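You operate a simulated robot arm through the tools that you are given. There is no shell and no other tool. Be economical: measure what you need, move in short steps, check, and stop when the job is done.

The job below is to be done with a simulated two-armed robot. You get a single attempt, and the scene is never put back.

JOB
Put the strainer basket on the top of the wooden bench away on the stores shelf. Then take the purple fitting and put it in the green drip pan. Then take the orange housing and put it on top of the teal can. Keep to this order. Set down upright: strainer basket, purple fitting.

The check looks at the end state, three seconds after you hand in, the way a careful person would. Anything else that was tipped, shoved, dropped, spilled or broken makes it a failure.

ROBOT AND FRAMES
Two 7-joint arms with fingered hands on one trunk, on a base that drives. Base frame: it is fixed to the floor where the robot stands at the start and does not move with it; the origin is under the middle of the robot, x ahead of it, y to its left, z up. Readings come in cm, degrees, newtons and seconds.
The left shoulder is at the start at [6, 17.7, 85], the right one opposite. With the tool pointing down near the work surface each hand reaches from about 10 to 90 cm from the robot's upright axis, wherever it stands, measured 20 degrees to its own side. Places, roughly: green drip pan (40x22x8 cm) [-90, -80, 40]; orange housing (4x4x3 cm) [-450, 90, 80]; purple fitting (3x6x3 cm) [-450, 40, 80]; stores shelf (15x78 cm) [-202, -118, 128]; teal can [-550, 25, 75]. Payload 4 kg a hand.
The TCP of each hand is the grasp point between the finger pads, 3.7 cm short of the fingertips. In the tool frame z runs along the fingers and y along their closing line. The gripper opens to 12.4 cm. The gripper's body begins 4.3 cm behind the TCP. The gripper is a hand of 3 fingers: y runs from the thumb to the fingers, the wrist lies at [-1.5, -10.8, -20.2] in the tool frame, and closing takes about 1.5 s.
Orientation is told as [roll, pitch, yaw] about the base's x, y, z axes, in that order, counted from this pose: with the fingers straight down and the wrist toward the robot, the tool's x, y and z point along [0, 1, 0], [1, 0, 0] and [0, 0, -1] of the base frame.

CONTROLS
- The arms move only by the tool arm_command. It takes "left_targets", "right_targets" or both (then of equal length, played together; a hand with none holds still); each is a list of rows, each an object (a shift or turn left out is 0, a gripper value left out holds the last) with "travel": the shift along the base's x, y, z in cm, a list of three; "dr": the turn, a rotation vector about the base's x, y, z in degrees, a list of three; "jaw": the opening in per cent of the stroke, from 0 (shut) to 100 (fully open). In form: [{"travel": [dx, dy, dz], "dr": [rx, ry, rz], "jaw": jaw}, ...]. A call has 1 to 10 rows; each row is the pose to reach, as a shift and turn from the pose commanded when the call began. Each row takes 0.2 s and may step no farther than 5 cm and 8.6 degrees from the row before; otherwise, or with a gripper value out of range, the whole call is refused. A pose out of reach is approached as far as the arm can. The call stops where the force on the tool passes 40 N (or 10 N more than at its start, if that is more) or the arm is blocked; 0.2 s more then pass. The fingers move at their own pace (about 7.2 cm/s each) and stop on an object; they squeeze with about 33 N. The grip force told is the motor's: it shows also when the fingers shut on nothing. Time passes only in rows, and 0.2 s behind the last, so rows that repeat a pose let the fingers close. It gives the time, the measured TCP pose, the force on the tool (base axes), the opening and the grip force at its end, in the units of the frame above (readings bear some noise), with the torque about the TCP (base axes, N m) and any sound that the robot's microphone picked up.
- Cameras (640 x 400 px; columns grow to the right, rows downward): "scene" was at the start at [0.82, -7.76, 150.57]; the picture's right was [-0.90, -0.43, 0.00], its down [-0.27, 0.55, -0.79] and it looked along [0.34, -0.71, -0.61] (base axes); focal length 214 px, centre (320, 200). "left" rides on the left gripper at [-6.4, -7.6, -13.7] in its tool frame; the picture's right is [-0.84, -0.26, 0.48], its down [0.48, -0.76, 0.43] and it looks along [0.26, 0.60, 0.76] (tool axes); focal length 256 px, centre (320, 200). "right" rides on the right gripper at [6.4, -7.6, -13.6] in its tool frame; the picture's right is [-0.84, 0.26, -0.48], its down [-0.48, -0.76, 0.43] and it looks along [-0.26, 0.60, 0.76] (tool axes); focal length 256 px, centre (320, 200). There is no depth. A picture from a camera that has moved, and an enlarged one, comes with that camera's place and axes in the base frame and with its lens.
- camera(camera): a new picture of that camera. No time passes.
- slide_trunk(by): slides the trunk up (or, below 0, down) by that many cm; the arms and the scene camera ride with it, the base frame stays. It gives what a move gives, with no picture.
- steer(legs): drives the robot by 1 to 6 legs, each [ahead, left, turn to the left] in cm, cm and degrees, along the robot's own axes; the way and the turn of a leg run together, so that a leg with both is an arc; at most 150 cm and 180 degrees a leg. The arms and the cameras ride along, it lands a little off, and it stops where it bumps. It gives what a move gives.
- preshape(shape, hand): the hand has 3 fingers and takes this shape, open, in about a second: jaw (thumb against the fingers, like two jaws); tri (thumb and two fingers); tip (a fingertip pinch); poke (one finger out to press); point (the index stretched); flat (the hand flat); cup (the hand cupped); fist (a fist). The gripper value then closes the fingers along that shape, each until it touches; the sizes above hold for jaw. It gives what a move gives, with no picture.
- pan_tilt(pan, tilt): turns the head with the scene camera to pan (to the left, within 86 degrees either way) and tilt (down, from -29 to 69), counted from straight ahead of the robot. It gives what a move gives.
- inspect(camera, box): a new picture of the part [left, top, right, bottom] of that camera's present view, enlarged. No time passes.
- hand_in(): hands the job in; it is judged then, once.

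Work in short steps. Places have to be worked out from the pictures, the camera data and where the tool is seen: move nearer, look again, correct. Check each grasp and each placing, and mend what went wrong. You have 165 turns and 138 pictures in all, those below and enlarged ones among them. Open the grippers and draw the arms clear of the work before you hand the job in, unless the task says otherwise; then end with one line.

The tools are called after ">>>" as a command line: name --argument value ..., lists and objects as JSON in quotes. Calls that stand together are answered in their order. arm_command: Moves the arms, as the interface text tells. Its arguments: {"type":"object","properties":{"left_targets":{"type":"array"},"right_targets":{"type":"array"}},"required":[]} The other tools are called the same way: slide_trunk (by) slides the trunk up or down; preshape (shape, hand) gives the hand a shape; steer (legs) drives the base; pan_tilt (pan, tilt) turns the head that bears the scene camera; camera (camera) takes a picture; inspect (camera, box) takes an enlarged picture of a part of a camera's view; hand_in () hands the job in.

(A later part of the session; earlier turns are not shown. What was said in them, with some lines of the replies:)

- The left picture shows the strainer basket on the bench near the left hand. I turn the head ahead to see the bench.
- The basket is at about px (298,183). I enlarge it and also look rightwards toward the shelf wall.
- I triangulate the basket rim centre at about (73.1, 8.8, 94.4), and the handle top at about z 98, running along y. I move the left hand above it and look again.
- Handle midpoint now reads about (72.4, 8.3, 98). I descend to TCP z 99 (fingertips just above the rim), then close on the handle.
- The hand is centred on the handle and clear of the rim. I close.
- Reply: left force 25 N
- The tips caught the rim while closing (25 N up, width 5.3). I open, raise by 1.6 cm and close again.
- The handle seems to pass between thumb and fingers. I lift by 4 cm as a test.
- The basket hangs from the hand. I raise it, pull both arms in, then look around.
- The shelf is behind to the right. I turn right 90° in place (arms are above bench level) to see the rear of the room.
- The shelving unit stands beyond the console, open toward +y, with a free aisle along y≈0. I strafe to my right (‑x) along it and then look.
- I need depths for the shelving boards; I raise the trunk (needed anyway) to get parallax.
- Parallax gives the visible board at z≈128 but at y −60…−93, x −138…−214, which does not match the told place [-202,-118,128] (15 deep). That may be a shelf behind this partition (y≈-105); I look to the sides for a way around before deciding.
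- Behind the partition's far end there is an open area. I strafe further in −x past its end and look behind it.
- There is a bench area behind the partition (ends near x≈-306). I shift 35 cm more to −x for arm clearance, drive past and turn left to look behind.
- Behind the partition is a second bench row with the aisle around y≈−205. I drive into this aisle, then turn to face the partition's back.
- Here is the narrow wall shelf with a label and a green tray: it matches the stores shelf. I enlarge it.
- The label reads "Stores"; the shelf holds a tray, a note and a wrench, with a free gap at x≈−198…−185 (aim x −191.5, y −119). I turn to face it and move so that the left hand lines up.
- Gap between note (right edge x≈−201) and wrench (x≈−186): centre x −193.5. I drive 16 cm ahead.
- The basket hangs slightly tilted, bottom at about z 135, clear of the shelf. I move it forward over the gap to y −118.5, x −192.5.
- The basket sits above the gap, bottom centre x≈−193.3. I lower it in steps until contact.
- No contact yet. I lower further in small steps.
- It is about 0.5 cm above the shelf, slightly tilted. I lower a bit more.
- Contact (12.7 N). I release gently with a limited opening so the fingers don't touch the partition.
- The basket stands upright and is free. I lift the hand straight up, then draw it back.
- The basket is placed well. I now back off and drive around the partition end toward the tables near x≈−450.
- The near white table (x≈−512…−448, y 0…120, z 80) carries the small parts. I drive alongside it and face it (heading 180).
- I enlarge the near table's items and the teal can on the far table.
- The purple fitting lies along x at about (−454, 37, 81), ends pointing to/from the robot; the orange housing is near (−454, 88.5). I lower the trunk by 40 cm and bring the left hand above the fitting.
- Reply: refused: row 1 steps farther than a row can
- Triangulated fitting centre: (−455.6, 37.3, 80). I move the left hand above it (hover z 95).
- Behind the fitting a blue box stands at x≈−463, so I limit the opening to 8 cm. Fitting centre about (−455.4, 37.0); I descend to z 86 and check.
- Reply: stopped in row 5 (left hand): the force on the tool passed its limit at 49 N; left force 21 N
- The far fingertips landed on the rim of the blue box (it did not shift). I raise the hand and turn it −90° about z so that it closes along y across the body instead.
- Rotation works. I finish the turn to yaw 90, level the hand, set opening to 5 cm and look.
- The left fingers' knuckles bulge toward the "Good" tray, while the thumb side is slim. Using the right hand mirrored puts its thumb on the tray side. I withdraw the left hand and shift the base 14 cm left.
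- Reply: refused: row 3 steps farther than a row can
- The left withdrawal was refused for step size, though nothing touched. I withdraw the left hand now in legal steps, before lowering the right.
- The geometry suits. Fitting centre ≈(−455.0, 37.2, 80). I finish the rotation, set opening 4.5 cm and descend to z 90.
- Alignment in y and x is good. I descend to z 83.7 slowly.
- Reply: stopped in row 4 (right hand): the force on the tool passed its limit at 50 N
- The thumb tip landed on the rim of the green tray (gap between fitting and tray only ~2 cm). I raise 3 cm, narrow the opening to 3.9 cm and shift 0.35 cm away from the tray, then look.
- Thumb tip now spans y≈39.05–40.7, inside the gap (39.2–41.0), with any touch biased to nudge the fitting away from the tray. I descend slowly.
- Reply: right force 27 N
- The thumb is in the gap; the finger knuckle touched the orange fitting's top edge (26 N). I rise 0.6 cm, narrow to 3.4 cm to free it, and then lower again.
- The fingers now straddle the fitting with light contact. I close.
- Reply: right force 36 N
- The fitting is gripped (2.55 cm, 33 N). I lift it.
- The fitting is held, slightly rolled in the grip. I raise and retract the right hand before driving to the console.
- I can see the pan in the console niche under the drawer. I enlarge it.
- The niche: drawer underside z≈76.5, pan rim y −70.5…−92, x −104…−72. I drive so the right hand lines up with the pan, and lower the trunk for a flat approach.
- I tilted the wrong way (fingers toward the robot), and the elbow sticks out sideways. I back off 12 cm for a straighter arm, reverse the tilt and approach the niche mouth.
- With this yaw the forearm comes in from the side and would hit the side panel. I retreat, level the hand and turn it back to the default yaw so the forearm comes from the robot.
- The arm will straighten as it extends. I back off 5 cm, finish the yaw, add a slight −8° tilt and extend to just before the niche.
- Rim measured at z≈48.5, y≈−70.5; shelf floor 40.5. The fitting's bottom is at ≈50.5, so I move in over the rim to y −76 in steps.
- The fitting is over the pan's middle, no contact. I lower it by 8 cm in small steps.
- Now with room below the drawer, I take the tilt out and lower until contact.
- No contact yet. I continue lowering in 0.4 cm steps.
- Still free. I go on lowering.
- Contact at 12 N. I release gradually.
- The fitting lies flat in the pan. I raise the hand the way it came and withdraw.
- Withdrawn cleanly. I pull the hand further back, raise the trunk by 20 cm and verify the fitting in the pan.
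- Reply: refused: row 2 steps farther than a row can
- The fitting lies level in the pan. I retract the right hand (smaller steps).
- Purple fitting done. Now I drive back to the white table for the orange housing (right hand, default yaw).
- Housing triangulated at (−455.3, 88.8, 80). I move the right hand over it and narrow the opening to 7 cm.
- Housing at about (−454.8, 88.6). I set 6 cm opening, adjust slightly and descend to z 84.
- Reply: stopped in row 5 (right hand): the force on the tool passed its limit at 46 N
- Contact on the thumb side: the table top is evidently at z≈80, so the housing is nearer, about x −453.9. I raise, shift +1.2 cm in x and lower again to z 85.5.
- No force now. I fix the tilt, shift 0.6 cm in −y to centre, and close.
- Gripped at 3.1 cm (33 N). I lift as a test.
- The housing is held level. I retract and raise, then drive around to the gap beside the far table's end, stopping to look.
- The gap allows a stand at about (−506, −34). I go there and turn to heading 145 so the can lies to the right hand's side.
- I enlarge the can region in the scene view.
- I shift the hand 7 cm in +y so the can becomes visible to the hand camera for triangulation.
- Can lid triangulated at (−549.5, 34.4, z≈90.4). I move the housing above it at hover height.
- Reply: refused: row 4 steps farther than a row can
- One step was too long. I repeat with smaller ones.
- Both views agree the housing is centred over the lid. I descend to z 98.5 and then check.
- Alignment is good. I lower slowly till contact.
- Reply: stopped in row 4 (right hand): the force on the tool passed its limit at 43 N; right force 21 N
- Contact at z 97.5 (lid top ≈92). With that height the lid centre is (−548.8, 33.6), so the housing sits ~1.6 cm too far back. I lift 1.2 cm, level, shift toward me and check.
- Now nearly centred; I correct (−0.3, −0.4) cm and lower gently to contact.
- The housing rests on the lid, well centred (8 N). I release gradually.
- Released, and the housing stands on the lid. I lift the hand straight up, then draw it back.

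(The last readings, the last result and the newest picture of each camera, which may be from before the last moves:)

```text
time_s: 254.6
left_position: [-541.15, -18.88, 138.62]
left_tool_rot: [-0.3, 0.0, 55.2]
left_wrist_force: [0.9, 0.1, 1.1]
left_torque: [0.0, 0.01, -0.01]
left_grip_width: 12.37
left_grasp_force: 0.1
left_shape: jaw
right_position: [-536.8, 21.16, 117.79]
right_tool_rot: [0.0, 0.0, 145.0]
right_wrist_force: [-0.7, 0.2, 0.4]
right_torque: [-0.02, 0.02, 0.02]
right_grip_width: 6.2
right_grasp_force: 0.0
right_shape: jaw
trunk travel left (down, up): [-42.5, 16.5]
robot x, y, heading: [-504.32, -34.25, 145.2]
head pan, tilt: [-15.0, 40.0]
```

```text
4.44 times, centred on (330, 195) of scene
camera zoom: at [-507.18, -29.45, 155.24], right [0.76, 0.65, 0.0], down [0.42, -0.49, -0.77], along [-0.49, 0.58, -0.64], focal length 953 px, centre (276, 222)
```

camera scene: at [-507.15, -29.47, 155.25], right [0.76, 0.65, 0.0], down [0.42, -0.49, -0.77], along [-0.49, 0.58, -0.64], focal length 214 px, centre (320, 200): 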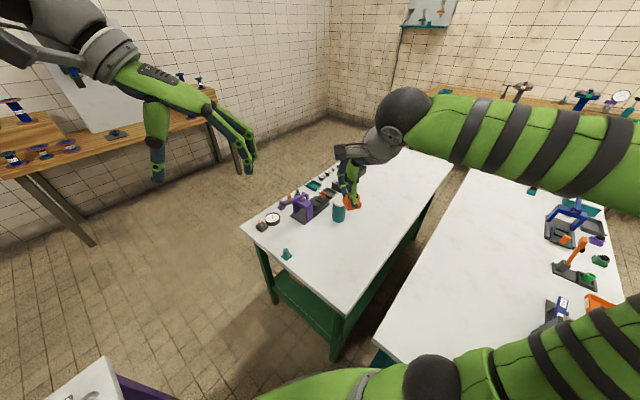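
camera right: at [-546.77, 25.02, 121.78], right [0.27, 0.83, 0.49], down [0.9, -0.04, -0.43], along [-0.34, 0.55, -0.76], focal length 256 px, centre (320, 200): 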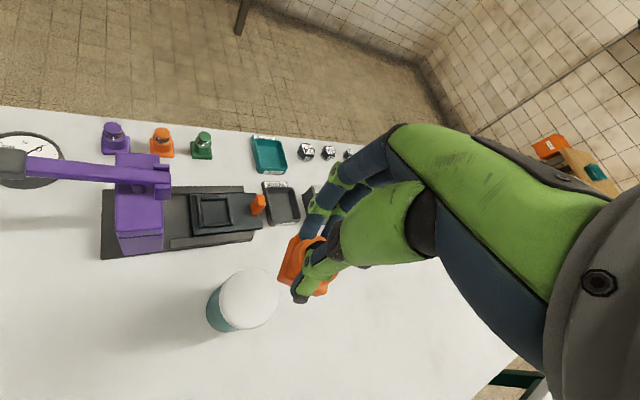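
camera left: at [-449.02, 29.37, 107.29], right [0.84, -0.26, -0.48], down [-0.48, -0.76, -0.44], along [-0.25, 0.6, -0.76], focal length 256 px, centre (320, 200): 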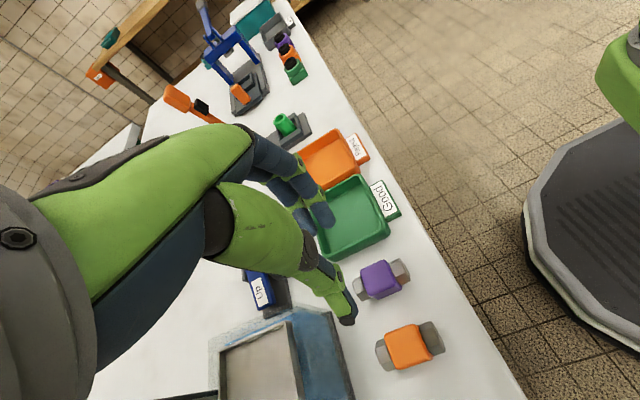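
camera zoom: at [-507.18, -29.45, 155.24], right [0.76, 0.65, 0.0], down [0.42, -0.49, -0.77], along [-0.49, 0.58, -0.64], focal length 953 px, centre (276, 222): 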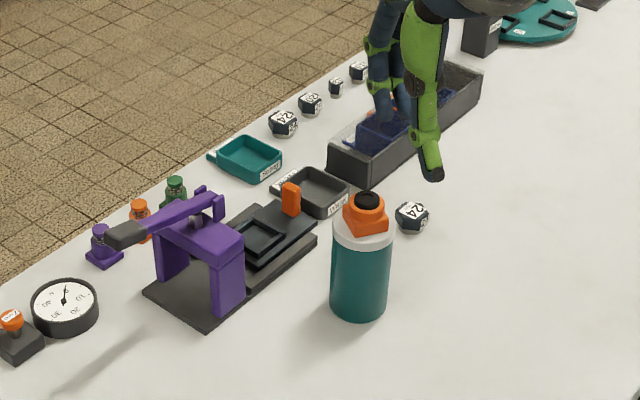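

The housing sits upright on the can. I draw the right hand fully clear and open it.

>>> arm_command --right_targets '[{"travel": [2, -3, 2], "jaw": 100}, {"travel": [4, -6, 4], "jaw": 100}, {"travel": [6, -9, 6], "jaw": 100}, {"travel": [8, -12, 8], "jaw": 100}, {"travel": [8, -12, 8], "jaw": 100}]'

>>> camera --camera "scene"

```text
time_s: 255.8
left_position: [-541.11, -18.83, 138.76]
left_tool_rot: [-0.4, 0.1, 55.2]
left_wrist_force: [0.0, 0.9, 0.3]
left_torque: [0.02, -0.01, 0.03]
left_grip_width: 12.35
left_grasp_force: 0.0
left_shape: jaw
right_position: [-528.95, 8.99, 125.72]
right_tool_rot: [0.0, 0.1, 145.0]
right_wrist_force: [0.6, -0.8, -0.5]
right_torque: [-0.01, 0.01, -0.04]
right_grip_width: 12.36
right_grasp_force: 0.0
right_shape: jaw
trunk travel left (down, up): [-42.5, 16.5]
robot x, y, heading: [-504.45, -34.07, 145.1]
head pan, tilt: [-15.0, 40.0]
```

```text
19 pictures are left
camera scene: at [-507.16, -29.45, 155.25], right [0.76, 0.65, 0.0], down [0.42, -0.49, -0.77], along [-0.49, 0.58, -0.64], focal length 214 px, centre (320, 200)
```

scene: 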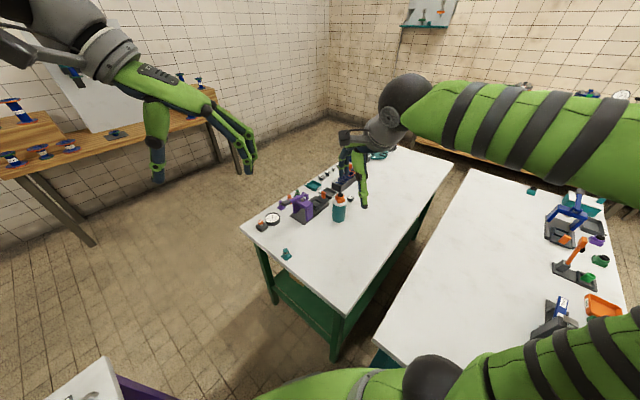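

All three parts are placed, both grippers are open and the arms are clear, so I hand in.

>>> hand_in

```text
The job is handed in.
```

I placed all three items in order and handed the job in: the strainer basket stands upright on the stores shelf, the purple fitting lies level in the green drip pan, and the orange housing sits on the teal can's lid. During the fitting pickup, the orange fitting beside it was nudged about 2 mm, and the hand pressed against the blue box and the "Good" tray without visibly moving them.
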